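You operate a simulated robot arm through the tools that you are given. There is no shell and no other tool.

Carry out the task below with a simulated two-armed robot. There is one attempt and no reset: what you move stays moved.

JOB
On the top below the glass cabinets, fold the teal towel in half and then in half again.

It is judged by the outcome, as a careful person would: the job done as asked, and still so three seconds after it is handed in. It fails if anything else is knocked over, pushed out of place, dropped, spilled or broken. Flat cloth is picked up by pressing the open fingertips on it (5 to 10 N) and closing them slowly along it; thin cloth reads only 2 to 8 mm in the jaws.

ROBOT AND FRAMES
Two 6-joint arms with two-finger parallel grippers on one trunk, on a base that drives. Base frame: it is fixed to the floor where the robot stands at the start and does not move with it; the origin is under the middle of the robot, x ahead of it, y to its left, z up. Lengths are in m, angles in rad, forces in N, time in s.
The left shoulder is at the start at [-0.107, 0.177, 0.71], the right one opposite. With the tool pointing down near the work surface each hand reaches from about 0.1 to 0.68 m from the robot's upright axis, wherever it stands, measured 20 degrees to its own side. Places, roughly: teal towel [-1.25, -3.75, 0.75]; top below the glass cabinets [-1, -3.6, 0.8]. Payload 1.57 kg a hand.
Tool frame (each hand has its own): the origin (TCP) lies between the finger pads and is the grasp point; the fingertips stand 0.03 m ahead of it; z points along the fingers, y is the line along which they close. The gripper opens to 0.08 m. The fingers are 0.017 m wide and 0.012 m thick; the gripper's body (0.04 by 0.082 m) begins 0.08 m behind the TCP.
Orientation is told as [roll, pitch, yaw] about the base's x, y, z axes, in that order, counted from this pose: with the fingers straight down and closing along the base's y, the tool's x points along the base's -x, its y along +y and its z along -z.

CONTROLS
- The arms move only by the tool apply_moves. It takes "left_plan", "right_plan" or both (then of equal length, played together; a hand with none holds still); each is a list of rows, each a list of 3 entries, a list of its own where there are three numbers: the turn, a rotation vector about the tool's x, y, z in units of 180 degrees (1.0 is 180 degrees), then the shift along the tool's x, y, z in units of 150 mm (1.0 is 150 mm), then the opening in per cent of the stroke, from 0 (shut) to 100 (fully open). In form: [[[rx, ry, rz], [tx, ty, tz], hand], ...]. A call has 1 to 20 rows; each row is the pose to reach, as a shift and turn from the pose commanded when the call began, along the tool's axes at that moment. A call with a number of a shift or a turn outside -1 to 1 is refused whole. Each row takes 0.2 s and may step no farther than 0.05 m and 0.15 rad from the row before; otherwise, or with a gripper value out of range, the whole call is refused. Where a pose cannot be reached the arm comes as near as it can. A force on the tool above 40 N (or 10 N above the force at the start of the call, whichever is more), or a blocked arm, ends the call early, and 0.2 s more pass. The fingers move at their own pace (about 0.072 m/s each) and stop on an object; they squeeze with about 24 N. The grip force told is the motor's: it shows also when the fingers shut on nothing. Time passes only in rows, and 0.2 s behind the last, so rows that repeat a pose let the fingers close. It gives the time, the measured TCP pose, the force on the tool (base axes), the opening and the grip force at its end, in the units of the frame above (readings bear some noise), with the torque about the TCP (base axes, N m) and any sound that the robot's microphone picked up, and new pictures: "views" is both (left out), scene, wrist or none (wrist: the cameras of the hands that moved).
- Cameras (640 x 400 px; columns grow to the right, rows downward): "scene" is now at [0.0541, 0.0045, 1.4483]; the picture's right is [0.04, -1.00, 0.00], its down [-0.61, -0.02, -0.79] and it looks along [0.79, 0.03, -0.61] (base axes); focal length 248 px, centre (320, 200). "left" rides on the left gripper at [0.072, 0.007, -0.122] in its tool frame; the picture's right is [-0.09, 1.00, 0.00], its down [-0.84, -0.08, -0.54] and it looks along [-0.54, -0.05, 0.84] (tool axes); focal length 238 px, centre (320, 200). "right" rides on the right gripper at [0.072, -0.007, -0.122] in its tool frame; the picture's right is [0.09, 1.00, 0.00], its down [-0.84, 0.08, -0.54] and it looks along [-0.54, 0.05, 0.84] (tool axes); focal length 238 px, centre (320, 200).
- move_column(by): slides the trunk up (or, below 0, down) by that many m; the arms and the scene camera ride with it, the base frame stays. It gives what a move gives, with no picture.
- steer(legs): drives the robot by 1 to 6 legs, each [ahead, left, turn to the left] in m, m and rad, along the robot's own axes; the way and the turn of a leg run together, so that a leg with both is an arc; at most 1.5 m and 3.142 rad a leg. The arms and the cameras ride along, it lands a little off, and it stops where it bumps. It gives what a move gives, and a new picture of the scene camera.
- head_to(pan, tilt): turns the head with the scene camera to pan (to the left, within 2.496 rad either way) and tilt (down, from -0.506 to 1.204), counted from straight ahead of the robot. It gives what a move gives, and a new picture of the scene camera.
- locate(camera, pixels): for up to 12 pixels [column, row] of the newest picture of that camera ("zoom" is the newest enlarged one), the place [x, y, z] in the base frame of the surface seen there, good to about 0.002 m. It takes no simulated time.
- enlarge(camera, box): a new picture of the part [left, top, right, bottom] of that camera's present view, enlarged. It takes no simulated time.
- hand_in(): hands the job in; it is judged then, once.

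Unless the task says otherwise, let go and move clear before handing in.

The tools are called after ">>>" by a JSON object that holds its "method" and its "body". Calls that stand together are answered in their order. apply_moves: Moves the arms, as the interface text tells. Its arguments: {"type":"object","properties":{"left_plan":{"type":"array","items":{"type":"array"}},"right_plan":{"type":"array","items":{"type":"array"}},"views":{"type":"string","enum":["both","scene","wrist","none"]}},"required":[]} The other tools are called the same way: move_column (by) slides the trunk up or down; steer (legs) drives the base; head_to (pan, tilt) turns the head that bears the scene camera; locate (camera, pixels) gives the place of the surface under pixels of a picture; enlarge (camera, box) takes an enlarged picture of a part of a camera's view; hand_in () hands the job in.

At the start:

```text
t: 0.0
left_position: [0.456, 0.1677, 1.0461]
left_tcp_rot: [0.0, 0.0, -0.001]
left_force: [-1.2, -0.3, 0.0]
left_moment: [-0.03, 0.01, -0.05]
left_width: 0.08
left_gripper_force: 0.1
right_position: [0.4984, -0.1997, 0.9669]
right_tcp_rot: [0.0, 0.0, 0.0]
right_force: [-1.0, -0.1, 0.0]
right_moment: [-0.03, -0.01, 0.01]
right_width: 0.08
right_gripper_force: 0.1
trunk travel left (down, up): [-0.15, 0.178]
robot x, y, heading: [-0.0021, 0.0046, 0.004]
head pan, tilt: [0.04, 0.658]
```

scene: 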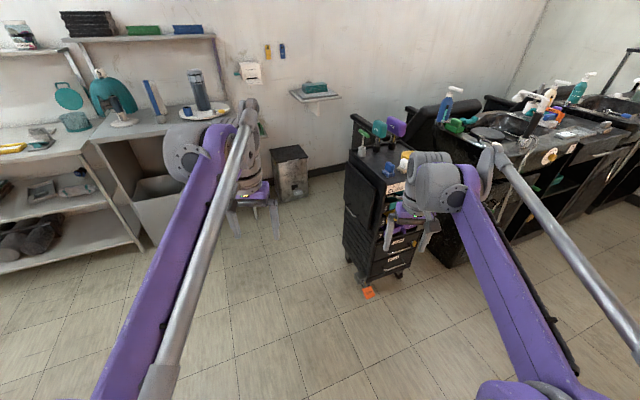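
right: 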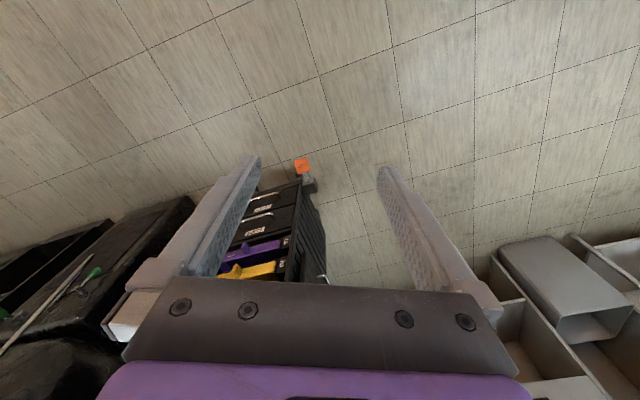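
left: 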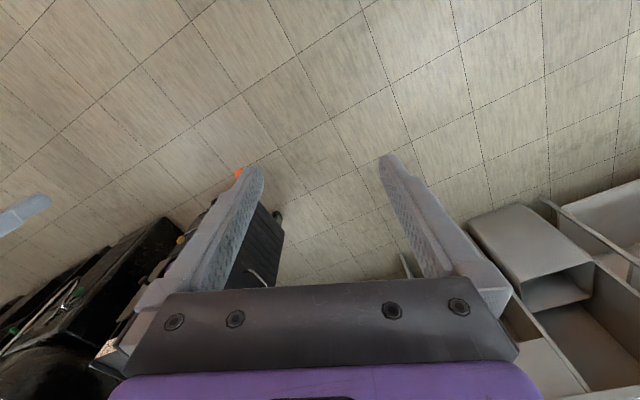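

The scene shows a hair salon with the shelves on the left and a black trolley ahead; the towel is behind and to the right (-1.25, -3.75), so I'll turn the head right to look there first.

>>> {"method": "head_to", "body": {"pan": -1.9, "tilt": 0.4}}

```text
t: 1.9
left_position: [0.4562, 0.1663, 1.0462]
left_tcp_rot: [0.0, 0.0, 0.0]
left_force: [0.3, 0.2, 0.8]
left_moment: [-0.01, 0.05, -0.01]
left_width: 0.0802
left_gripper_force: 0.1
right_position: [0.5009, -0.199, 0.9668]
right_tcp_rot: [0.001, 0.0, -0.001]
right_force: [-0.3, -0.7, 0.4]
right_moment: [0.02, 0.02, 0.02]
right_width: 0.0799
right_gripper_force: 0.1
trunk travel left (down, up): [-0.15, 0.178]
robot x, y, heading: [0.0029, 0.0005, 0.002]
head pan, tilt: [-1.901, 0.4]
```

scene: 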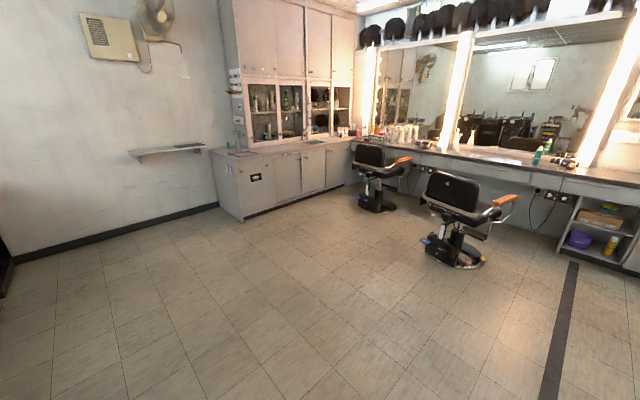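

The glass cabinets with a counter below stand around pixels (240-350, 90-215); the path there is open floor. I'll measure the counter and the floor before driving.

>>> {"method": "enlarge", "body": {"camera": "scene", "box": [190, 60, 430, 230]}}

>>> {"method": "locate", "body": {"camera": "scene", "pixels": [[235, 157], [352, 140], [243, 220], [325, 192], [250, 150], [300, 145], [372, 210], [455, 265], [165, 150], [365, 140], [213, 152], [385, 180]]}}

```text
2.35 times, centred on (310, 145) of scene
```

zoom: 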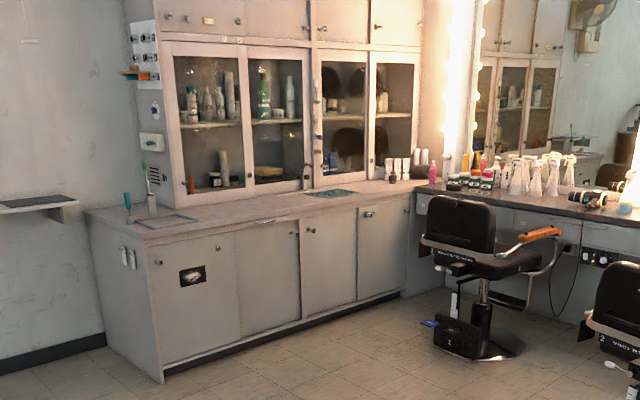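

```text
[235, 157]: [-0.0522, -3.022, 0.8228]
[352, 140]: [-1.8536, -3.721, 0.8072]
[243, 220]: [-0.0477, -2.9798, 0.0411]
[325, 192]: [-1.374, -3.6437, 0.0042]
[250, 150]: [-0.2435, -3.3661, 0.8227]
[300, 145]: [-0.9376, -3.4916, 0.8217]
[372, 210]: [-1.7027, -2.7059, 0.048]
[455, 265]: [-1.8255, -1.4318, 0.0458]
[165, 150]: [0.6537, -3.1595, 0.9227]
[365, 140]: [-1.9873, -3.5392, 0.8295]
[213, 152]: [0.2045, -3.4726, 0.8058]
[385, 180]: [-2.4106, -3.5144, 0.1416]
```

In the zoom the towel is the small teal patch at about (330,193) on the counter near its front edge. I'll locate its corners and the counter's edge.

>>> {"method": "locate", "body": {"camera": "zoom", "pixels": [[306, 193], [335, 188], [358, 192], [330, 198], [145, 238], [240, 227], [300, 216], [400, 190], [355, 205], [300, 190], [230, 190], [390, 178]]}}

>>> {"method": "locate", "body": {"camera": "zoom", "pixels": [[128, 208], [150, 205], [170, 220], [432, 178], [165, 378], [300, 320], [440, 350], [400, 290], [390, 165], [320, 115], [500, 355], [455, 345]]}}

```text
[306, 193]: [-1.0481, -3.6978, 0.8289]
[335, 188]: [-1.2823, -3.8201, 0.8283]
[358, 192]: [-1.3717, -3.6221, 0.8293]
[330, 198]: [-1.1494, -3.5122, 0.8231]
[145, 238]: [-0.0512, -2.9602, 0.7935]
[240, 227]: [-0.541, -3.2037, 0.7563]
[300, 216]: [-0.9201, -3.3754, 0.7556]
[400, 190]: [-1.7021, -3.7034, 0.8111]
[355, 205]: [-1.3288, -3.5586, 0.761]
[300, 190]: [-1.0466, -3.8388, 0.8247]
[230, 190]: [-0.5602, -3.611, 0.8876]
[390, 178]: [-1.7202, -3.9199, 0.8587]
```

```text
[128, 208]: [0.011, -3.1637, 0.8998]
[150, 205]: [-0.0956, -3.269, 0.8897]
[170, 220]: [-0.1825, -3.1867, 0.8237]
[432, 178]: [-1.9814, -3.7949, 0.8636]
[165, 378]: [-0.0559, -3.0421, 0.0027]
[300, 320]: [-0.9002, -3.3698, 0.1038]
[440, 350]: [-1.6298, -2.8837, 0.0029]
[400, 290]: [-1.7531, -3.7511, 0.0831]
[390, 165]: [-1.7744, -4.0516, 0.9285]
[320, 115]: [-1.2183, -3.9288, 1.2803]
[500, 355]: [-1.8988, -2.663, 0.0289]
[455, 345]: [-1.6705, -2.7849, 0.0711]
```

The towel is about 0.26 x 0.21 m, lying 3 cm behind the counter's front edge (which runs along (-0.91,-0.41)); a chair stands close to where I'd park. I'll look down at my own base to learn the footprint, and at the chair's extents.

>>> {"method": "locate", "body": {"camera": "zoom", "pixels": [[422, 240], [428, 205], [494, 210], [525, 238], [559, 231], [430, 322], [437, 345], [500, 270], [460, 270], [455, 300], [512, 345], [495, 240]]}}

>>> {"method": "head_to", "body": {"pan": -1.2, "tilt": 1.2}}

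```text
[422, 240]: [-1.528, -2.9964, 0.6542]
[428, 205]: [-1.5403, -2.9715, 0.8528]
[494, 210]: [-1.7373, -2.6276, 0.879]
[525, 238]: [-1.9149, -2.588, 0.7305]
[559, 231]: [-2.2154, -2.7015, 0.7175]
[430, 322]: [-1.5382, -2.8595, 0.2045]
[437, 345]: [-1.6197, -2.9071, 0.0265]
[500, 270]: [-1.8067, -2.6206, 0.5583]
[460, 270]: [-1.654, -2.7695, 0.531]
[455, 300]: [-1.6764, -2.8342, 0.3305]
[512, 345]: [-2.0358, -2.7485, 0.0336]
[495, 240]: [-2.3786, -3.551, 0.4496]
```

```text
t: 3.0
left_position: [0.4566, 0.1687, 1.0471]
left_tcp_rot: [0.001, -0.001, -0.001]
left_force: [-0.1, -0.1, 0.6]
left_moment: [-0.01, 0.01, 0.0]
left_width: 0.0798
left_gripper_force: 0.1
right_position: [0.5005, -0.1991, 0.9667]
right_tcp_rot: [0.0, -0.001, 0.001]
right_force: [-0.2, 0.1, -0.1]
right_moment: [0.03, 0.0, -0.01]
right_width: 0.0801
right_gripper_force: 0.1
trunk travel left (down, up): [-0.15, 0.178]
robot x, y, heading: [0.0004, 0.0006, -0.0]
head pan, tilt: [-1.201, 1.201]
```

scene: 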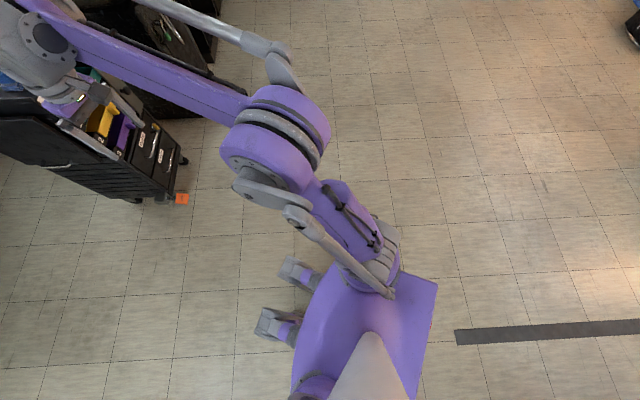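

The base plate and casters are visible at (275-435, 260-400); I'll measure them to know the clearance next to the chair.

>>> {"method": "locate", "body": {"camera": "scene", "pixels": [[437, 282], [415, 395], [400, 330], [330, 290], [257, 325], [285, 268], [300, 260], [300, 370], [320, 265], [390, 240], [292, 395], [270, 340]]}}

>>> {"method": "head_to", "body": {"pan": -2.4, "tilt": 1.2}}

```text
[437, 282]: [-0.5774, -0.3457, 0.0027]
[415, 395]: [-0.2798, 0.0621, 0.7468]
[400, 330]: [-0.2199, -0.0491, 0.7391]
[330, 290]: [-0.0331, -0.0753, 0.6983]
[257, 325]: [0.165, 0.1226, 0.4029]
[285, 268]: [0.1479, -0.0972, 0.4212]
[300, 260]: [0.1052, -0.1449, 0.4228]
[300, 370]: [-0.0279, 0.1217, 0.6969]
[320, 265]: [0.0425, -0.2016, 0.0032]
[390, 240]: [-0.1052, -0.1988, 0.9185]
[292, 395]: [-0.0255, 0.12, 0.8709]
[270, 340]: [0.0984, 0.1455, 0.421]
```

```text
t: 4.4
left_position: [0.4552, 0.1671, 1.0468]
left_tcp_rot: [0.0, -0.001, 0.001]
left_force: [0.1, 0.2, 0.0]
left_moment: [-0.01, -0.04, 0.03]
left_width: 0.0802
left_gripper_force: 0.1
right_position: [0.5003, -0.1981, 0.9665]
right_tcp_rot: [0.0, 0.0, 0.0]
right_force: [1.1, 0.2, -0.1]
right_moment: [0.0, 0.01, -0.03]
right_width: 0.0799
right_gripper_force: 0.1
trunk travel left (down, up): [-0.15, 0.178]
robot x, y, heading: [0.0013, -0.0016, 0.004]
head pan, tilt: [-2.4, 1.201]
```

scene: 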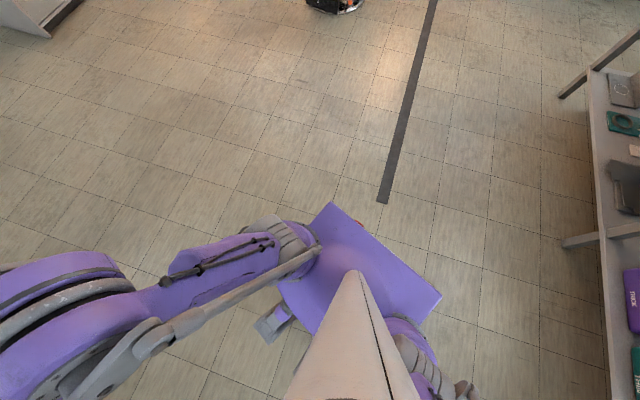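

The shoulder plate covers (285-440, 203-335) and hides most of the lower base. I'll measure its corners.

>>> {"method": "locate", "body": {"camera": "scene", "pixels": [[334, 207], [436, 293], [385, 250], [282, 290], [265, 325], [285, 320], [272, 218], [320, 200], [300, 222], [360, 222], [420, 320], [468, 385]]}}

>>> {"method": "head_to", "body": {"pan": 0.0, "tilt": 1.2}}

```text
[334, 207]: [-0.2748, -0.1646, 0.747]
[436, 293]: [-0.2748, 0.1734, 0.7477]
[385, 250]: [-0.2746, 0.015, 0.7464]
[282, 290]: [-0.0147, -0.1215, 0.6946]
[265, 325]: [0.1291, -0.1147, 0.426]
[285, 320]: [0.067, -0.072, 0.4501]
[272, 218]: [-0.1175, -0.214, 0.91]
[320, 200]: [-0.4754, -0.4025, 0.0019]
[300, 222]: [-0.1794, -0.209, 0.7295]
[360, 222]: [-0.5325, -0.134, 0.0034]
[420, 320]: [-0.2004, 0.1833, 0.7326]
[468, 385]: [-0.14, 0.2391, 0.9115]
```

```text
t: 6.6
left_position: [0.4562, 0.1664, 1.0454]
left_tcp_rot: [0.0, 0.002, 0.0]
left_force: [-0.8, -0.7, -0.1]
left_moment: [0.02, 0.02, -0.01]
left_width: 0.0797
left_gripper_force: 0.1
right_position: [0.4988, -0.1988, 0.9674]
right_tcp_rot: [0.0, 0.0, -0.001]
right_force: [0.0, -0.6, 0.2]
right_moment: [0.05, 0.0, 0.01]
right_width: 0.0801
right_gripper_force: 0.0
trunk travel left (down, up): [-0.15, 0.178]
robot x, y, heading: [0.0014, -0.0057, -0.002]
head pan, tilt: [0.0, 1.201]
```

scene: 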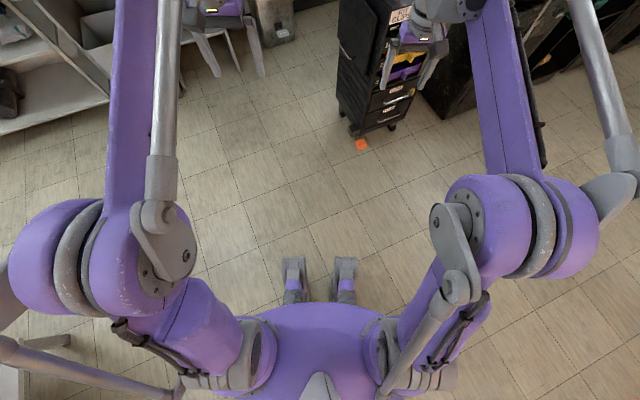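

The upper arms and elbows sit well outside the plate; I'll measure how wide they stick out (pixels (10,250) and (598,230)).

>>> {"method": "locate", "body": {"camera": "scene", "pixels": [[20, 250], [590, 230], [293, 265], [345, 265], [320, 320], [150, 170], [490, 100], [500, 215], [125, 240], [620, 160], [30, 360], [560, 270]]}}

```text
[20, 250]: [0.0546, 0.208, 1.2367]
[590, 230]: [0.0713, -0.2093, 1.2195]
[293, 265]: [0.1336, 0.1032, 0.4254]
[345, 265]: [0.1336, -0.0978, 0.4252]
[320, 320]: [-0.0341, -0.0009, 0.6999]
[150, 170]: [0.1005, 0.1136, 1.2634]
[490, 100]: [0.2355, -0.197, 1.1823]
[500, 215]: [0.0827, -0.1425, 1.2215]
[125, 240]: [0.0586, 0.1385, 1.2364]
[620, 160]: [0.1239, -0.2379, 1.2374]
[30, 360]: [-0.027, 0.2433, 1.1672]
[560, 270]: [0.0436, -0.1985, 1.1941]
```

The elbows stay within y=±0.25 and high (z≈1.24), so the robot is slim. Before turning right I check how near the trolley (pixels (340-420, 0-135)) and other furniture are to the arms' sweep.

>>> {"method": "locate", "body": {"camera": "scene", "pixels": [[345, 110], [360, 135], [400, 30], [410, 125], [430, 90], [370, 5], [500, 60], [560, 60], [630, 60], [600, 20], [100, 100], [60, 340]]}}

>>> {"method": "head_to", "body": {"pan": -0.9, "tilt": 0.7}}

```text
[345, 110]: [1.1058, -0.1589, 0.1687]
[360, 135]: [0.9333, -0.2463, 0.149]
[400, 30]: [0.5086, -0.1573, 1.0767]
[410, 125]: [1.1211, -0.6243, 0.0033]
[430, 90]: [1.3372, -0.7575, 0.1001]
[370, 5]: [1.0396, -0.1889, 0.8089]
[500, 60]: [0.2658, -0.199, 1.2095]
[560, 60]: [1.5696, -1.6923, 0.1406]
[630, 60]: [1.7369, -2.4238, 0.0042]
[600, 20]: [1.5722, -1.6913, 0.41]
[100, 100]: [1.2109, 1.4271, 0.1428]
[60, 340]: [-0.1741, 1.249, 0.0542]
```

```text
t: 7.8
left_position: [0.4566, 0.1662, 1.0462]
left_tcp_rot: [0.0, 0.0, 0.0]
left_force: [-0.2, 0.6, -0.7]
left_moment: [0.01, 0.03, 0.04]
left_width: 0.0799
left_gripper_force: 0.1
right_position: [0.5003, -0.1985, 0.9674]
right_tcp_rot: [0.0, -0.002, -0.001]
right_force: [-0.1, -0.5, -0.4]
right_moment: [-0.05, 0.0, 0.02]
right_width: 0.0802
right_gripper_force: 0.1
trunk travel left (down, up): [-0.15, 0.178]
robot x, y, heading: [0.001, 0.0008, 0.002]
head pan, tilt: [-0.901, 0.7]
```

scene: 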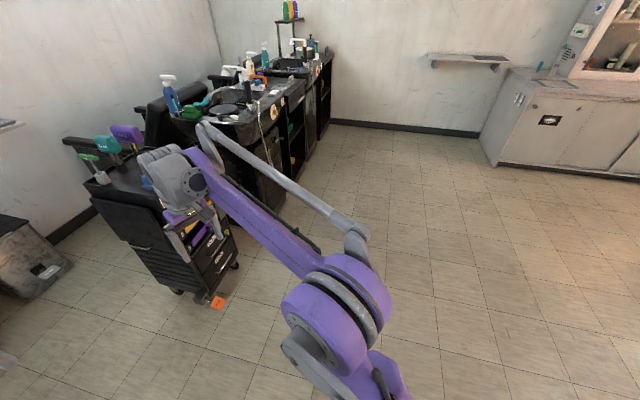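

The nearest trolley point is ~0.98 m away from my axis and the arms reach ~0.6 m, so turning right in place is safe. I'll turn to heading about -1.75 and drive 2.2 m over open floor.

>>> {"method": "steer", "body": {"legs": [[0, 0, -1.75], [1.1, 0, 0], [1.1, 0, 0]]}}

>>> {"method": "head_to", "body": {"pan": 0.0, "tilt": 0.6}}

```text
t: 23.2
left_position: [-0.4007, -2.6752, 1.046]
left_tcp_rot: [-0.002, 0.0, -1.787]
left_force: [0.2, -0.9, 0.2]
left_moment: [0.02, -0.03, -0.02]
left_width: 0.0799
left_gripper_force: 0.1
right_position: [-0.767, -2.6397, 0.9671]
right_tcp_rot: [-0.001, -0.001, -1.785]
right_force: [-0.5, 0.5, -0.5]
right_moment: [-0.03, -0.01, 0.06]
right_width: 0.08
right_gripper_force: 0.0
trunk travel left (down, up): [-0.15, 0.178]
robot x, y, heading: [-0.4642, -2.1985, -1.788]
head pan, tilt: [-0.901, 0.7]
```

scene: 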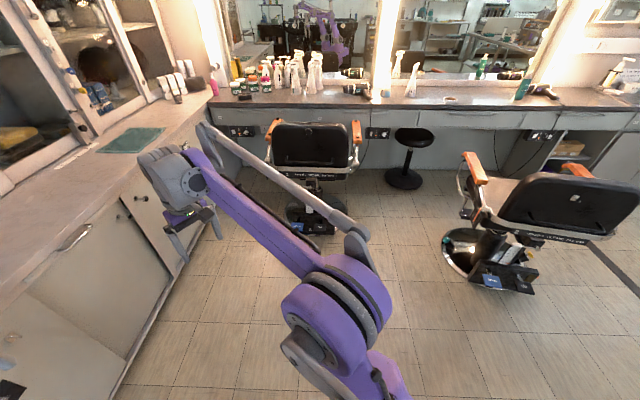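

```text
t: 24.4
left_position: [-0.4005, -2.6749, 1.0466]
left_tcp_rot: [0.0, 0.0, -1.786]
left_force: [0.3, 0.1, 0.2]
left_moment: [0.02, -0.02, 0.02]
left_width: 0.08
left_gripper_force: 0.0
right_position: [-0.7674, -2.6393, 0.9678]
right_tcp_rot: [0.0, 0.001, -1.787]
right_force: [-1.1, 0.0, -0.3]
right_moment: [0.02, 0.01, 0.0]
right_width: 0.0799
right_gripper_force: 0.1
trunk travel left (down, up): [-0.15, 0.178]
robot x, y, heading: [-0.4635, -2.1907, -1.79]
head pan, tilt: [0.0, 0.6]
```

scene: 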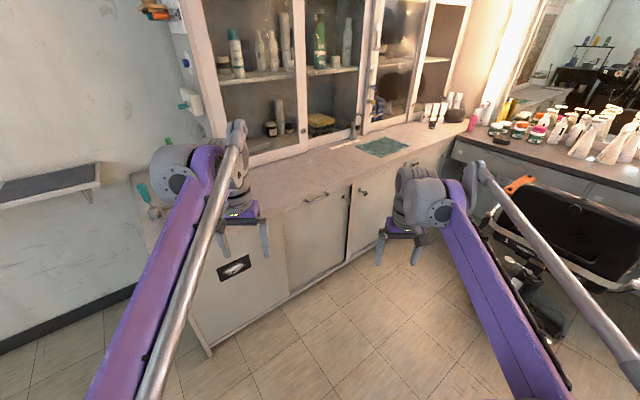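

The towel is now clear at pixels (357-408, 137-157), beside the glass cabinet; the chair is to the right. I'll measure the towel and the chair more precisely.

>>> {"method": "enlarge", "body": {"camera": "scene", "box": [320, 100, 480, 200]}}

>>> {"method": "locate", "body": {"camera": "scene", "pixels": [[481, 205], [508, 183], [640, 215], [490, 220], [490, 240], [555, 300], [560, 345], [535, 180], [620, 290], [510, 260], [500, 290], [540, 330]]}}

```text
4.00 times, centred on (400, 150) of scene
```

zoom: 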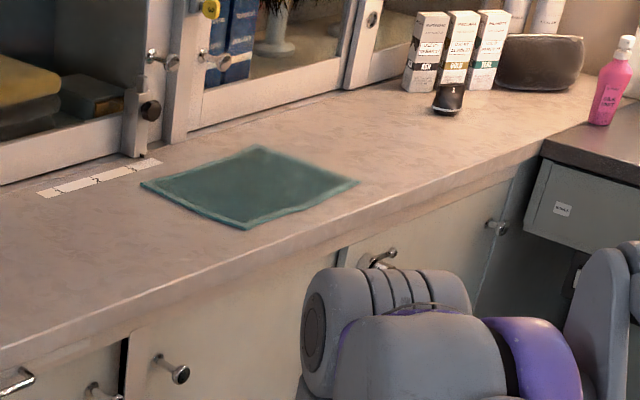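

```text
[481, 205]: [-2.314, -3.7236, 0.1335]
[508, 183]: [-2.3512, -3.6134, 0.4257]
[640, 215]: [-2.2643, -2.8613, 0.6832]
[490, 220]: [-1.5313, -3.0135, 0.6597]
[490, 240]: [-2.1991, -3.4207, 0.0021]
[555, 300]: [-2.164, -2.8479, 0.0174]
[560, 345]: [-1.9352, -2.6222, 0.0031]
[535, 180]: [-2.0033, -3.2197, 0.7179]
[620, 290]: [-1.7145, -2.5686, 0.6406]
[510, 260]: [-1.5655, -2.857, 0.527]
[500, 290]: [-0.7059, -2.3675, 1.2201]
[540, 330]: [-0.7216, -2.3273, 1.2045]
```

The zoom shows the towel's corners at (142,184), (258,146), (357,183), (245,228), with a paper strip left of it by the doors. I'll locate these.

>>> {"method": "locate", "body": {"camera": "zoom", "pixels": [[143, 184], [258, 147], [356, 183], [245, 227], [250, 185], [40, 195], [160, 162], [150, 265], [290, 232], [450, 165], [170, 145], [320, 95]]}}

>>> {"method": "locate", "body": {"camera": "zoom", "pixels": [[150, 200], [210, 230], [265, 240], [370, 190], [270, 140], [130, 180], [165, 60], [215, 65], [180, 375], [435, 100], [540, 140], [150, 110]]}}

```text
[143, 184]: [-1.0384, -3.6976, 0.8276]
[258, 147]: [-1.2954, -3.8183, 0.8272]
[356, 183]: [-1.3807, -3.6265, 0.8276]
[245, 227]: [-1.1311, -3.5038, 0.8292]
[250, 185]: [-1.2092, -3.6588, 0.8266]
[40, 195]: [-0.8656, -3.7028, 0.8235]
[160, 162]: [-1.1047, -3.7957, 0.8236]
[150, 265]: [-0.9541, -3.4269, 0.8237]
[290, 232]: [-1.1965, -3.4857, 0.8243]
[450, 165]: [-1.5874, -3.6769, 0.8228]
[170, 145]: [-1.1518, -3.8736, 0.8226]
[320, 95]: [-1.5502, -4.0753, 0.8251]
```

```text
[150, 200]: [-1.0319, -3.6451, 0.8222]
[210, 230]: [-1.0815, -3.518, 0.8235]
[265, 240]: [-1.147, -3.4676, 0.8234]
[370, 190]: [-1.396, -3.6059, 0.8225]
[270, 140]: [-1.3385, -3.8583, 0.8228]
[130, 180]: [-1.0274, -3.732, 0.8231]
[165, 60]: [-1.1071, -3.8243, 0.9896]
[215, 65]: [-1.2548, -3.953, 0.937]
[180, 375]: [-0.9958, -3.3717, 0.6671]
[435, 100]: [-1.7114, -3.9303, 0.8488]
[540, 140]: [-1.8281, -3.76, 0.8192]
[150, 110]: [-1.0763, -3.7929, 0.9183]
```

The towel is ~0.28 x 0.21 m with corners L(-1.038,-3.698), B(-1.295,-3.818), R(-1.381,-3.627), F(-1.131,-3.504), counter z≈0.823, door knobs ~7 cm behind its back edge. Before driving in, I'll draw the hands back toward the body and level them so they stay clear of the doors.

>>> {"method": "apply_moves", "body": {"left_plan": [[[0, 0, 0], [0.2, 0, 0], 100], [[0, 0, 0], [0.4, 0, 0], 100], [[0, 0, 0], [0.6, 0, 0], 100], [[0, 0, 0], [0.8, 0, 0], 100]], "right_plan": [[[0, 0, 0], [0.2, 0, -0.12], 100], [[0, 0, 0], [0.45, 0, -0.25], 100], [[0, 0, 0], [0.7, 0, -0.38], 100], [[0, 0, 0], [0.95, 0, -0.5], 100]], "views": "none"}}

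>>> {"method": "steer", "body": {"legs": [[0.66, -0.33, 0.467]]}}

```text
t: 25.4
left_position: [-0.3738, -2.556, 1.0478]
left_tcp_rot: [-0.001, -0.001, -1.786]
left_force: [-1.5, -0.2, -0.5]
left_moment: [0.0, -0.01, 0.02]
left_width: 0.0799
left_gripper_force: 0.0
right_position: [-0.7358, -2.4951, 1.0419]
right_tcp_rot: [0.0, -0.002, -1.787]
right_force: [0.5, -0.2, 0.2]
right_moment: [-0.04, 0.03, -0.03]
right_width: 0.0803
right_gripper_force: 0.1
trunk travel left (down, up): [-0.15, 0.178]
robot x, y, heading: [-0.4605, -2.1905, -1.787]
head pan, tilt: [0.0, 0.6]
```

```text
t: 29.4
left_position: [-0.52, -3.1476, 1.0467]
left_tcp_rot: [-0.001, 0.0, -1.29]
left_force: [0.3, -1.3, 0.4]
left_moment: [0.0, 0.03, -0.04]
left_width: 0.0801
left_gripper_force: 0.1
right_position: [-0.8673, -3.2649, 1.0422]
right_tcp_rot: [-0.001, 0.0, -1.289]
right_force: [-0.7, 0.7, 0.2]
right_moment: [0.03, 0.0, -0.01]
right_width: 0.0799
right_gripper_force: 0.1
trunk travel left (down, up): [-0.15, 0.178]
robot x, y, heading: [-0.7744, -2.8698, -1.285]
head pan, tilt: [0.0, 0.6]
```

scene: 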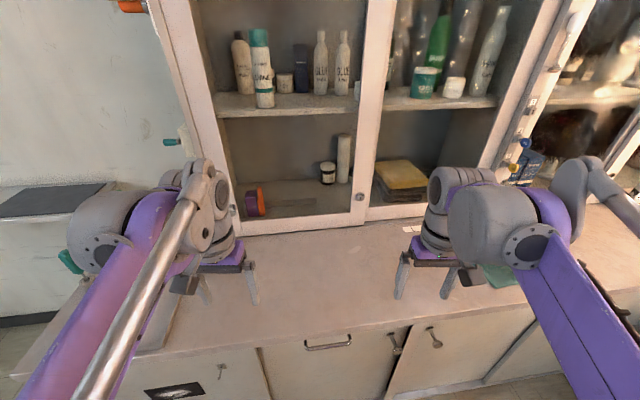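

The hands hover over the counter's front and the towel is behind my right hand at (500,280). I'll strafe right and edge forward to about (-1.15,-3.15).

>>> {"method": "steer", "body": {"legs": [[0.15, -0.45, -0.04]]}}

>>> {"method": "head_to", "body": {"pan": 0.0, "tilt": 0.95}}

```text
t: 33.9
left_position: [-0.9175, -3.4158, 1.0468]
left_tcp_rot: [0.002, 0.001, -1.32]
left_force: [0.2, -0.6, 1.1]
left_moment: [-0.01, -0.03, -0.01]
left_width: 0.0798
left_gripper_force: 0.1
right_position: [-1.2687, -3.5222, 1.0422]
right_tcp_rot: [0.0, 0.0, -1.318]
right_force: [-0.8, -0.9, -0.7]
right_moment: [-0.01, 0.0, 0.0]
right_width: 0.0801
right_gripper_force: 0.0
trunk travel left (down, up): [-0.15, 0.178]
robot x, y, heading: [-1.1653, -3.1324, -1.323]
head pan, tilt: [0.0, 0.6]
```

scene: 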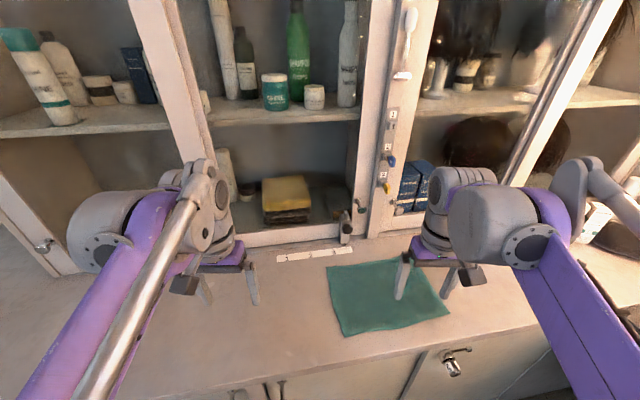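

```text
t: 34.7
left_position: [-0.9168, -3.415, 1.0471]
left_tcp_rot: [-0.002, 0.001, -1.321]
left_force: [-0.4, 0.5, -0.3]
left_moment: [0.01, -0.02, 0.01]
left_width: 0.0803
left_gripper_force: 0.0
right_position: [-1.2678, -3.5222, 1.0416]
right_tcp_rot: [-0.001, 0.001, -1.319]
right_force: [0.8, 0.1, -1.1]
right_moment: [-0.02, 0.0, -0.04]
right_width: 0.0798
right_gripper_force: 0.1
trunk travel left (down, up): [-0.15, 0.178]
robot x, y, heading: [-1.161, -3.1323, -1.325]
head pan, tilt: [0.0, 0.949]
```

scene: 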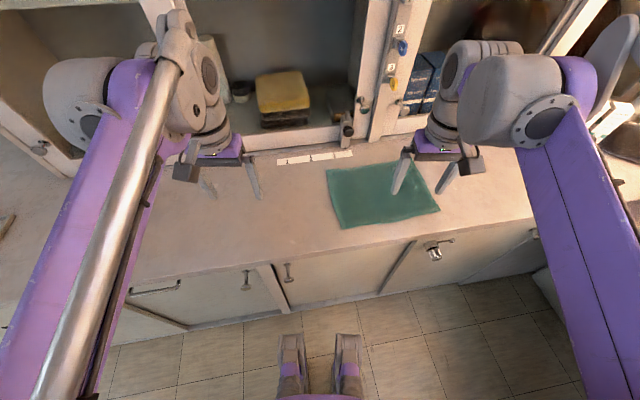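

The towel is well in view at (327-440, 162-228) and there's still floor between my front and the cabinets (row 340). I'll check the chair clearance on my right before edging closer.

>>> {"method": "head_to", "body": {"pan": -1.9, "tilt": 0.95}}

```text
t: 36.5
left_position: [-0.917, -3.4147, 1.0464]
left_tcp_rot: [0.0, 0.001, -1.322]
left_force: [0.2, -0.7, -0.2]
left_moment: [-0.01, 0.02, -0.01]
left_width: 0.0798
left_gripper_force: 0.1
right_position: [-1.2674, -3.5215, 1.0425]
right_tcp_rot: [-0.001, 0.0, -1.319]
right_force: [-0.1, -0.4, 0.1]
right_moment: [0.02, 0.0, 0.01]
right_width: 0.0799
right_gripper_force: 0.0
trunk travel left (down, up): [-0.15, 0.178]
robot x, y, heading: [-1.1643, -3.1317, -1.322]
head pan, tilt: [-1.901, 0.949]
```

scene: 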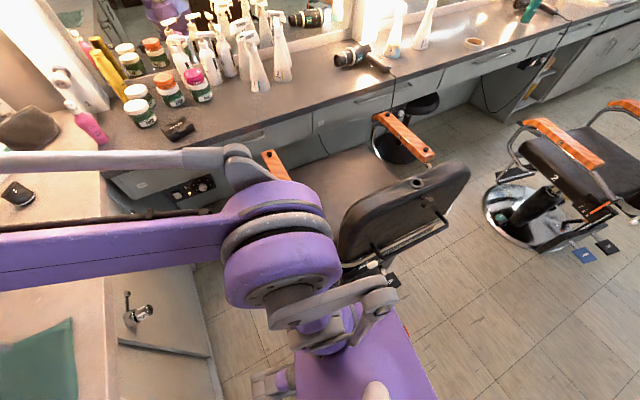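

The chair's back is at (335-470, 165-285), close to my right side; I'll measure its nearest points.

>>> {"method": "locate", "body": {"camera": "scene", "pixels": [[345, 245], [350, 270], [380, 270], [400, 275], [345, 220], [400, 182], [465, 172], [445, 215], [400, 245], [270, 165], [285, 340], [440, 215]]}}

```text
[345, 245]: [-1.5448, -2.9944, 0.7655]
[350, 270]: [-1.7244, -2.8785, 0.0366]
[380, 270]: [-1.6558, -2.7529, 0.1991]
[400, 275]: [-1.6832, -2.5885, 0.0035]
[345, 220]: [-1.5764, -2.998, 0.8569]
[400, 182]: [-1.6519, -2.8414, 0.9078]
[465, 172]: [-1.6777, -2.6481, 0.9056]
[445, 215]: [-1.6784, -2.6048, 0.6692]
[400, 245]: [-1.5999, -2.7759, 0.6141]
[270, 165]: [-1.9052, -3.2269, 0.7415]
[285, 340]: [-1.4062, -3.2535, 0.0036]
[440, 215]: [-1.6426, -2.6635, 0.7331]
```

The closest chair point is ~0.10 m from my right shoulder; moving forward increases that gap. I'll edge 0.06 m ahead and look at the towel again.

>>> {"method": "steer", "body": {"legs": [[0.065, 0.01, 0]]}}

>>> {"method": "head_to", "body": {"pan": -0.15, "tilt": 0.95}}

```text
t: 37.7
left_position: [-0.898, -3.463, 1.0479]
left_tcp_rot: [0.0, -0.003, -1.319]
left_force: [0.1, 0.4, 0.6]
left_moment: [-0.02, -0.02, 0.0]
left_width: 0.0801
left_gripper_force: 0.1
right_position: [-1.246, -3.5711, 1.0408]
right_tcp_rot: [0.0, -0.001, -1.319]
right_force: [-0.5, 0.3, -0.2]
right_moment: [0.01, 0.01, -0.01]
right_width: 0.0801
right_gripper_force: 0.1
trunk travel left (down, up): [-0.15, 0.178]
robot x, y, heading: [-1.1384, -3.1781, -1.317]
head pan, tilt: [-1.901, 0.949]
stopped in leg 1: the robot was blocked; the commanded pose is now the measured one
```

scene: 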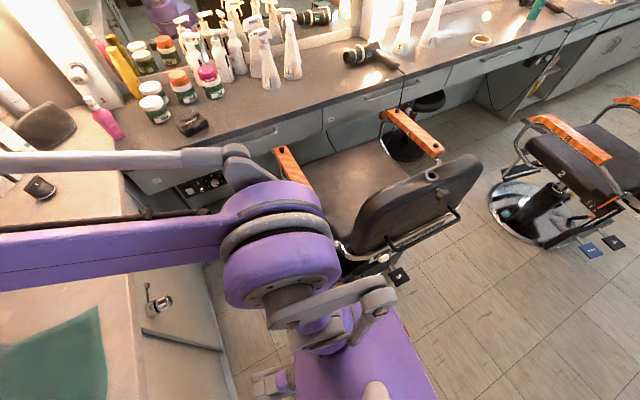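

```text
t: 39.5
left_position: [-0.8972, -3.464, 1.0448]
left_tcp_rot: [0.0, 0.0, -1.319]
left_force: [0.2, 0.5, 1.0]
left_moment: [-0.02, 0.02, 0.01]
left_width: 0.0803
left_gripper_force: 0.1
right_position: [-1.247, -3.5721, 1.042]
right_tcp_rot: [0.0, 0.0, -1.319]
right_force: [-0.2, 0.0, -0.1]
right_moment: [-0.04, 0.03, 0.02]
right_width: 0.0801
right_gripper_force: 0.0
trunk travel left (down, up): [-0.15, 0.178]
robot x, y, heading: [-1.1442, -3.1799, -1.315]
head pan, tilt: [-0.15, 0.949]
```

scene: 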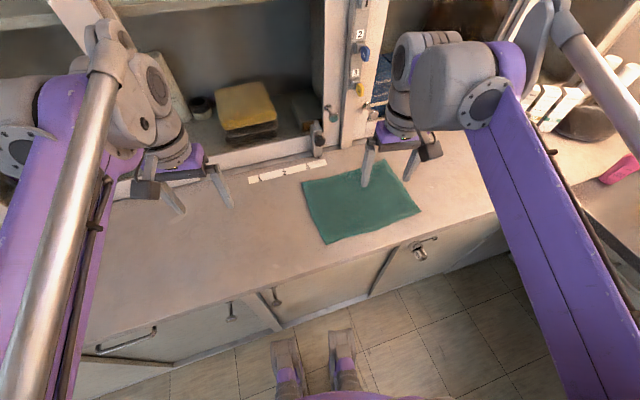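

The base touched the counter foot and stopped at (-1.143,-3.180), close enough. The towel lies at (303-420, 160-243); I'll zoom in and locate its corners.

>>> {"method": "enlarge", "body": {"camera": "scene", "box": [280, 140, 440, 240]}}

```text
4.00 times, centred on (360, 190) of scene
```

zoom: 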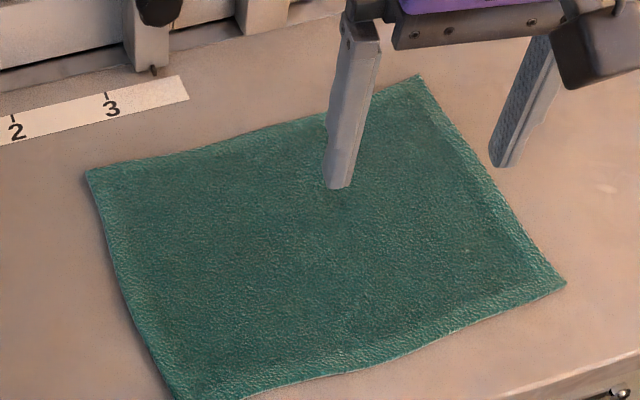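

>>> {"method": "locate", "body": {"camera": "zoom", "pixels": [[88, 172], [420, 78], [564, 284], [130, 310], [260, 250], [240, 140], [490, 180], [300, 376], [185, 92], [185, 75], [600, 320], [540, 370]]}}

>>> {"method": "locate", "body": {"camera": "scene", "pixels": [[303, 183], [385, 161], [420, 212], [326, 243], [361, 203], [318, 240], [330, 240], [415, 210], [380, 165], [308, 185], [318, 135], [330, 108]]}}

```text
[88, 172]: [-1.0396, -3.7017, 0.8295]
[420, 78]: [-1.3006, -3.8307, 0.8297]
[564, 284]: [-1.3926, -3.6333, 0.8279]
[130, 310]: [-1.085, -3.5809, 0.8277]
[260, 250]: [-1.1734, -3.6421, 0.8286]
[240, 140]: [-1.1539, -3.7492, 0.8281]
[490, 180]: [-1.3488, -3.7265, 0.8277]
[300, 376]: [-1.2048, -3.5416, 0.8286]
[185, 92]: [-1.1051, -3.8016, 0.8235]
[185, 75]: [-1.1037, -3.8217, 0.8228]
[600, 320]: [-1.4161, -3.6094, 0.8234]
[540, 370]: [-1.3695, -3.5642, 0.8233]
```

```text
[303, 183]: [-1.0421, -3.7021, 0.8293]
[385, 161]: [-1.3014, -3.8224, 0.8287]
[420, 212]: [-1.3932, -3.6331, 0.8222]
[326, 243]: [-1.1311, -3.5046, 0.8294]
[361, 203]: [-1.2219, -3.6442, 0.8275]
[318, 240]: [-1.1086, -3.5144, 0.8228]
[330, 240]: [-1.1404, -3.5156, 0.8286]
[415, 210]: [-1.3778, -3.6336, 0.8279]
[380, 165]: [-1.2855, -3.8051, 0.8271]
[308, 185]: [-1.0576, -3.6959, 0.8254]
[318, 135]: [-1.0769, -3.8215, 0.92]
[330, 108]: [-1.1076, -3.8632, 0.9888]
```

Towel corners are now L(-1.040,-3.702), B(-1.302,-3.827), R(-1.392,-3.633), F(-1.129,-3.504), surface z≈0.829. I'll align both hands with the towel's sides (yaw ≈ -1.137) and bring them over the two front corners, staying high.

>>> {"method": "apply_moves", "body": {"left_plan": [[[0, 0, -0.015], [0, -0.22, 0], 50], [[0, 0, -0.03], [0, -0.44, 0], 50], [[0, 0, -0.045], [0, -0.65, 0], 50], [[0, 0, -0.058], [0, -0.87, 0], 50]], "right_plan": [[[0, 0, -0.015], [-0.05, -0.2, 0], 50], [[0, 0, -0.03], [-0.1, -0.4, 0], 50], [[0, 0, -0.045], [-0.15, -0.6, 0], 50], [[0, 0, -0.058], [-0.185, -0.828, 0], 50]], "views": "none"}}

```text
t: 40.5
left_position: [-1.0211, -3.4972, 1.0451]
left_tcp_rot: [-0.001, -0.001, -1.135]
left_force: [-0.1, -0.6, 0.2]
left_moment: [-0.03, 0.0, -0.02]
left_width: 0.0399
left_gripper_force: 0.0
right_position: [-1.3616, -3.6303, 1.0409]
right_tcp_rot: [0.002, 0.0, -1.136]
right_force: [-0.4, 0.5, -0.3]
right_moment: [0.03, -0.01, 0.02]
right_width: 0.04
right_gripper_force: 0.0
trunk travel left (down, up): [-0.15, 0.178]
robot x, y, heading: [-1.1402, -3.1812, -1.32]
head pan, tilt: [-0.15, 0.949]
```

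Both hands are at yaw -1.136; the right is over its corner. Now I bring the left over its corner and lower both to z≈0.965.

>>> {"method": "apply_moves", "body": {"left_plan": [[[0, 0, 0], [0.046, -0.218, 0.13], 50], [[0, 0, 0], [0.092, -0.436, 0.26], 50], [[0, 0, 0], [0.138, -0.654, 0.4], 50], [[0, 0, 0], [0.184, -0.871, 0.533], 50], [[0, 0, 0], [0.184, -0.871, 0.533], 40]], "right_plan": [[[0, 0, 0], [0, 0, 0.13], 50], [[0, 0, 0], [0, 0, 0.26], 50], [[0, 0, 0], [0, 0, 0.4], 50], [[0, 0, 0], [0, 0, 0.533], 50], [[0, 0, 0], [0, 0, 0.533], 40]]}}

```text
t: 41.7
left_position: [-1.15, -3.5282, 0.9664]
left_tcp_rot: [-0.001, 0.0, -1.138]
left_force: [-0.6, -0.7, 0.4]
left_moment: [-0.01, -0.01, 0.02]
left_width: 0.0319
left_gripper_force: 0.1
right_position: [-1.361, -3.6287, 0.9614]
right_tcp_rot: [0.0, 0.001, -1.138]
right_force: [-0.1, 0.0, 0.6]
right_moment: [0.0, -0.01, -0.02]
right_width: 0.0319
right_gripper_force: 0.1
trunk travel left (down, up): [-0.15, 0.178]
robot x, y, heading: [-1.1396, -3.1778, -1.321]
head pan, tilt: [-0.15, 0.949]
```

scene: 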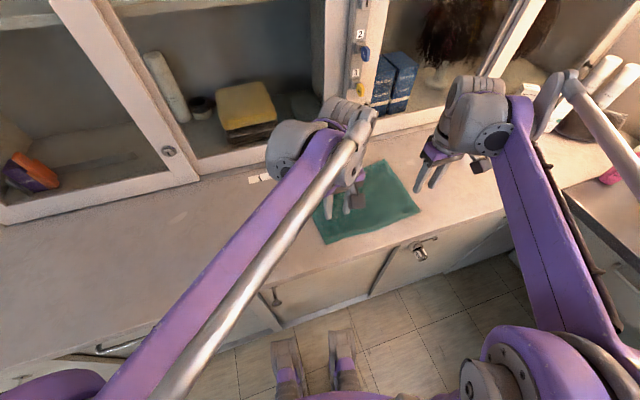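
right: 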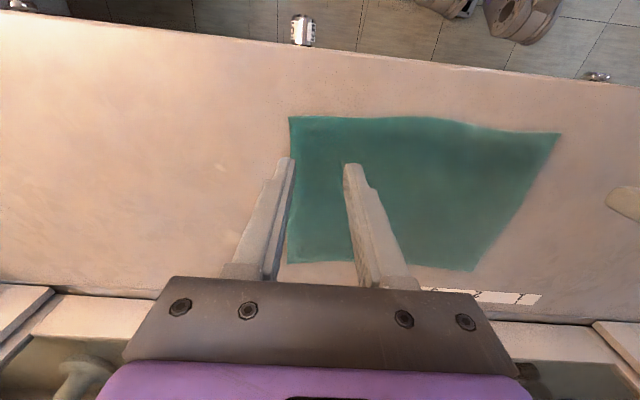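
left: 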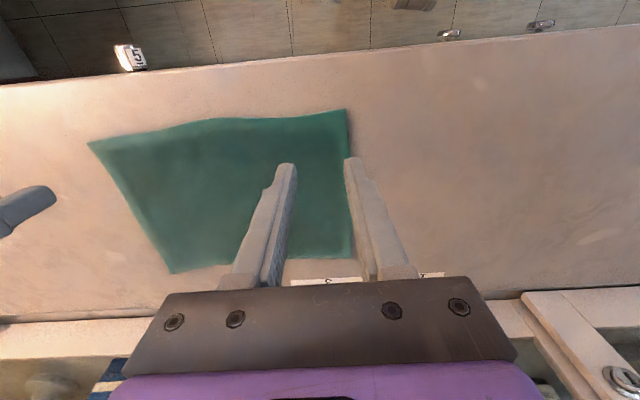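

Both hands hover above their corners with the fingers open 32 mm. I lower both to about 1.5 cm above the cloth to judge exact finger placement.

>>> {"method": "apply_moves", "body": {"left_plan": [[[0, 0, 0], [0, 0, 0.2], 40], [[0, 0, 0], [0, 0, 0.4], 40], [[0, 0, 0], [0, 0, 0.6], 40]], "right_plan": [[[0, 0, 0], [0, 0, 0.19], 40], [[0, 0, 0], [0, 0, 0.38], 40], [[0, 0, 0], [0, 0, 0.57], 40]]}}

```text
t: 42.5
left_position: [-1.1517, -3.5288, 0.8773]
left_tcp_rot: [0.0, -0.001, -1.137]
left_force: [0.1, 0.8, -0.3]
left_moment: [0.02, 0.03, -0.04]
left_width: 0.032
left_gripper_force: 0.1
right_position: [-1.3617, -3.6305, 0.8745]
right_tcp_rot: [-0.001, 0.001, -1.138]
right_force: [0.0, -0.5, -0.5]
right_moment: [0.01, -0.01, -0.02]
right_width: 0.032
right_gripper_force: 0.2
trunk travel left (down, up): [-0.15, 0.178]
robot x, y, heading: [-1.1418, -3.1791, -1.318]
head pan, tilt: [-0.15, 0.949]
```

scene: 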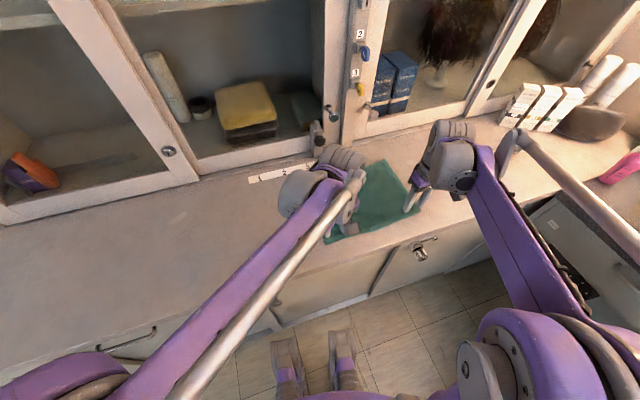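
right: 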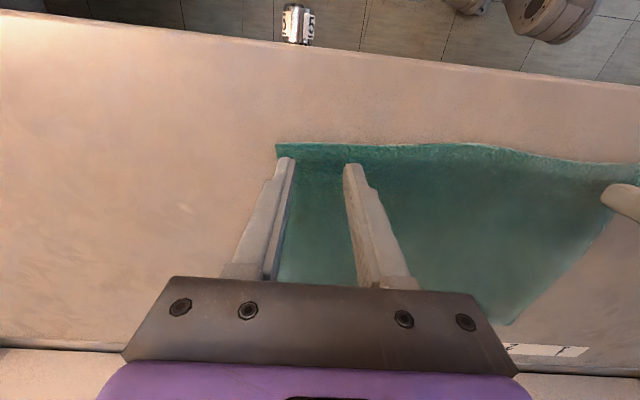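
left: 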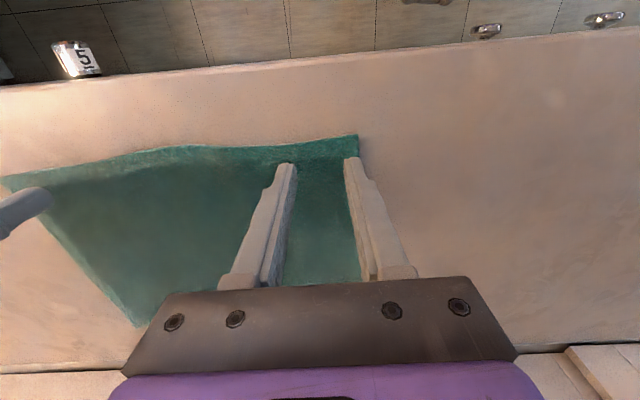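

The fingers sit just inside each corner, ~1 cm behind the front edge (left view tips (292,163)/(352,163); right view (288,160)/(350,165)). I lower both gently to touch the cloth and read the force.

>>> {"method": "apply_moves", "body": {"left_plan": [[[0, 0, 0], [0, 0, 0.04], 40], [[0, 0, 0], [0, 0, 0.08], 40], [[0, 0, 0], [0, 0, 0.115], 40], [[0, 0, 0], [0, 0, 0.115], 40]], "right_plan": [[[0, 0, 0], [0, 0, 0.03], 40], [[0, 0, 0], [0, 0, 0.06], 40], [[0, 0, 0], [0, 0, 0.095], 40], [[0, 0, 0], [0, 0, 0.095], 40]], "views": "none"}}

```text
t: 43.5
left_position: [-1.1528, -3.5269, 0.8608]
left_tcp_rot: [0.001, -0.002, -1.138]
left_force: [-1.2, -0.7, -0.3]
left_moment: [0.03, 0.01, -0.02]
left_width: 0.0318
left_gripper_force: 0.0
right_position: [-1.3592, -3.6299, 0.8621]
right_tcp_rot: [0.0, 0.0, -1.138]
right_force: [0.4, 0.2, -0.1]
right_moment: [0.01, 0.02, 0.03]
right_width: 0.032
right_gripper_force: 0.0
trunk travel left (down, up): [-0.15, 0.178]
robot x, y, heading: [-1.1408, -3.1783, -1.315]
head pan, tilt: [-0.15, 0.949]
```

No contact yet (tips at ~0.831); I continue down in 1 mm steps.

>>> {"method": "apply_moves", "body": {"left_plan": [[[0, 0, 0], [0, 0, 0.007], 40], [[0, 0, 0], [0, 0, 0.014], 40], [[0, 0, 0], [0, 0, 0.021], 40], [[0, 0, 0], [0, 0, 0.027], 40], [[0, 0, 0], [0, 0, 0.027], 40]], "right_plan": [[[0, 0, 0], [0, 0, 0.007], 40], [[0, 0, 0], [0, 0, 0.014], 40], [[0, 0, 0], [0, 0, 0.021], 40], [[0, 0, 0], [0, 0, 0.027], 40], [[0, 0, 0], [0, 0, 0.027], 40]], "views": "none"}}

```text
t: 44.7
left_position: [-1.1523, -3.526, 0.8546]
left_tcp_rot: [0.0, 0.001, -1.137]
left_force: [-0.4, 0.5, 0.1]
left_moment: [-0.01, 0.01, 0.03]
left_width: 0.0321
left_gripper_force: 0.1
right_position: [-1.3594, -3.6294, 0.8586]
right_tcp_rot: [0.001, -0.001, -1.137]
right_force: [0.0, -0.1, -0.3]
right_moment: [-0.01, 0.02, -0.01]
right_width: 0.0317
right_gripper_force: 0.1
trunk travel left (down, up): [-0.15, 0.178]
robot x, y, heading: [-1.1429, -3.1782, -1.315]
head pan, tilt: [-0.15, 0.949]
```

Still no force; continuing 3–5 mm more, watching the force.

>>> {"method": "apply_moves", "body": {"left_plan": [[[0, 0, 0], [0, 0, 0.007], 40], [[0, 0, 0], [0, 0, 0.013], 40], [[0, 0, 0], [0, 0, 0.013], 40]], "right_plan": [[[0, 0, 0], [0, 0, 0.013], 40], [[0, 0, 0], [0, 0, 0.027], 40], [[0, 0, 0], [0, 0, 0.027], 40]], "views": "none"}}

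```text
t: 45.5
left_position: [-1.1524, -3.5255, 0.8547]
left_tcp_rot: [0.0, 0.0, -1.14]
left_force: [1.6, 0.6, 1.6]
left_moment: [-0.02, 0.0, 0.02]
left_width: 0.032
left_gripper_force: 0.1
right_position: [-1.3594, -3.6293, 0.8542]
right_tcp_rot: [0.0, 0.0, -1.139]
right_force: [-0.6, 1.2, 5.1]
right_moment: [0.05, 0.01, 0.0]
right_width: 0.0319
right_gripper_force: 0.0
trunk travel left (down, up): [-0.15, 0.178]
robot x, y, heading: [-1.1409, -3.1802, -1.32]
head pan, tilt: [-0.15, 0.949]
```

Right now presses with 5 N, left 1.6 N. I press a touch more on the left and close both slowly along the cloth.

>>> {"method": "apply_moves", "body": {"left_plan": [[[0, 0, 0], [0, 0, 0.007], 40], [[0, 0, 0], [0, 0, 0.012], 40], [[0, 0, 0], [0, 0, 0.012], 40]], "right_plan": [[[0, 0, 0], [0, 0, 0.003], 40], [[0, 0, 0], [0, 0, 0.005], 40], [[0, 0, 0], [0, 0, 0.005], 40]], "views": "wrist"}}

```text
t: 46.3
left_position: [-1.1536, -3.5248, 0.8527]
left_tcp_rot: [-0.002, -0.002, -1.139]
left_force: [-1.4, -5.4, 22.0]
left_moment: [-0.2, 0.06, -0.04]
left_width: 0.0321
left_gripper_force: 0.1
right_position: [-1.359, -3.6289, 0.8537]
right_tcp_rot: [0.0, -0.003, -1.139]
right_force: [-1.3, 0.4, 12.4]
right_moment: [-0.04, 0.07, 0.02]
right_width: 0.0317
right_gripper_force: 0.1
trunk travel left (down, up): [-0.15, 0.178]
robot x, y, heading: [-1.142, -3.1794, -1.317]
head pan, tilt: [-0.15, 0.949]
```

right: 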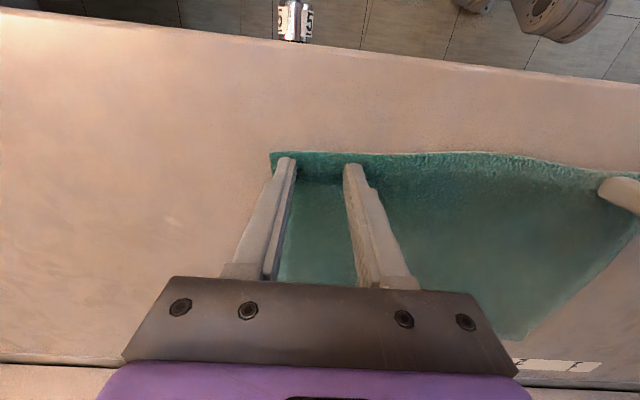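
left: 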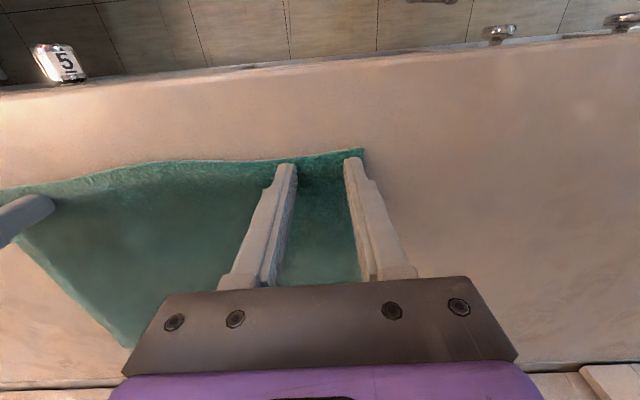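

Left reads 22 N, right 12 N — a bit high. I'll lift the left by ~1.2 mm and the right by ~0.4 mm to get ~8 N, then close slowly in the same call.

>>> {"method": "apply_moves", "body": {"left_plan": [[[0, 0, 0], [0, 0, -0.008], 40], [[0, 0, 0], [0, 0, -0.008], 36], [[0, 0, 0], [0, 0, -0.008], 32], [[0, 0, 0], [0, 0, -0.008], 28], [[0, 0, 0], [0, 0, -0.008], 24]], "right_plan": [[[0, 0, 0], [0, 0, -0.003], 40], [[0, 0, 0], [0, 0, -0.003], 36], [[0, 0, 0], [0, 0, -0.003], 32], [[0, 0, 0], [0, 0, -0.003], 28], [[0, 0, 0], [0, 0, -0.003], 24]], "views": "wrist"}}

```text
t: 47.5
left_position: [-1.1513, -3.5258, 0.8526]
left_tcp_rot: [0.0, -0.001, -1.138]
left_force: [-1.0, -0.2, 5.0]
left_moment: [0.02, 0.04, 0.01]
left_width: 0.0189
left_gripper_force: 0.0
right_position: [-1.3593, -3.6305, 0.8523]
right_tcp_rot: [-0.002, -0.003, -1.137]
right_force: [2.6, 0.8, 10.5]
right_moment: [0.03, -0.05, -0.02]
right_width: 0.019
right_gripper_force: 0.1
trunk travel left (down, up): [-0.15, 0.178]
robot x, y, heading: [-1.1438, -3.1814, -1.322]
head pan, tilt: [-0.15, 0.949]
```

right: 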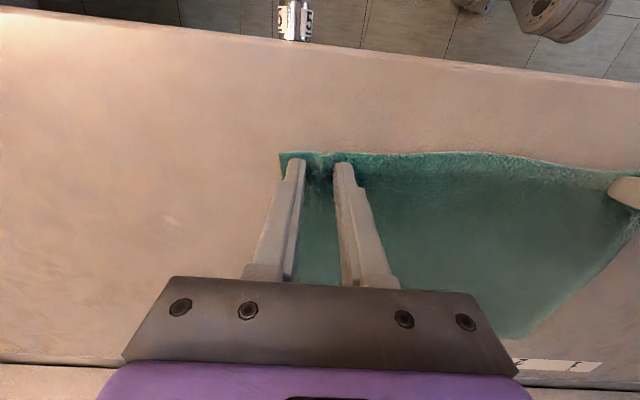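
left: 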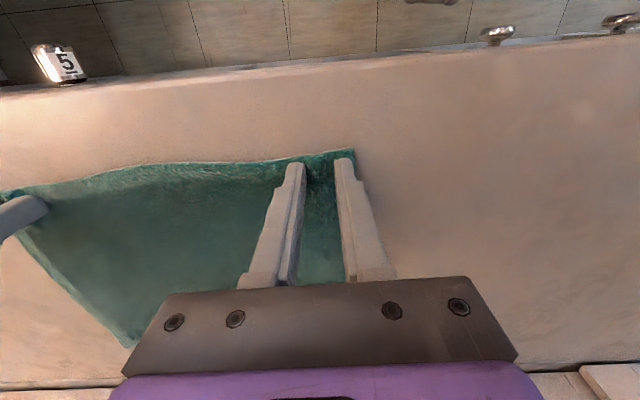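

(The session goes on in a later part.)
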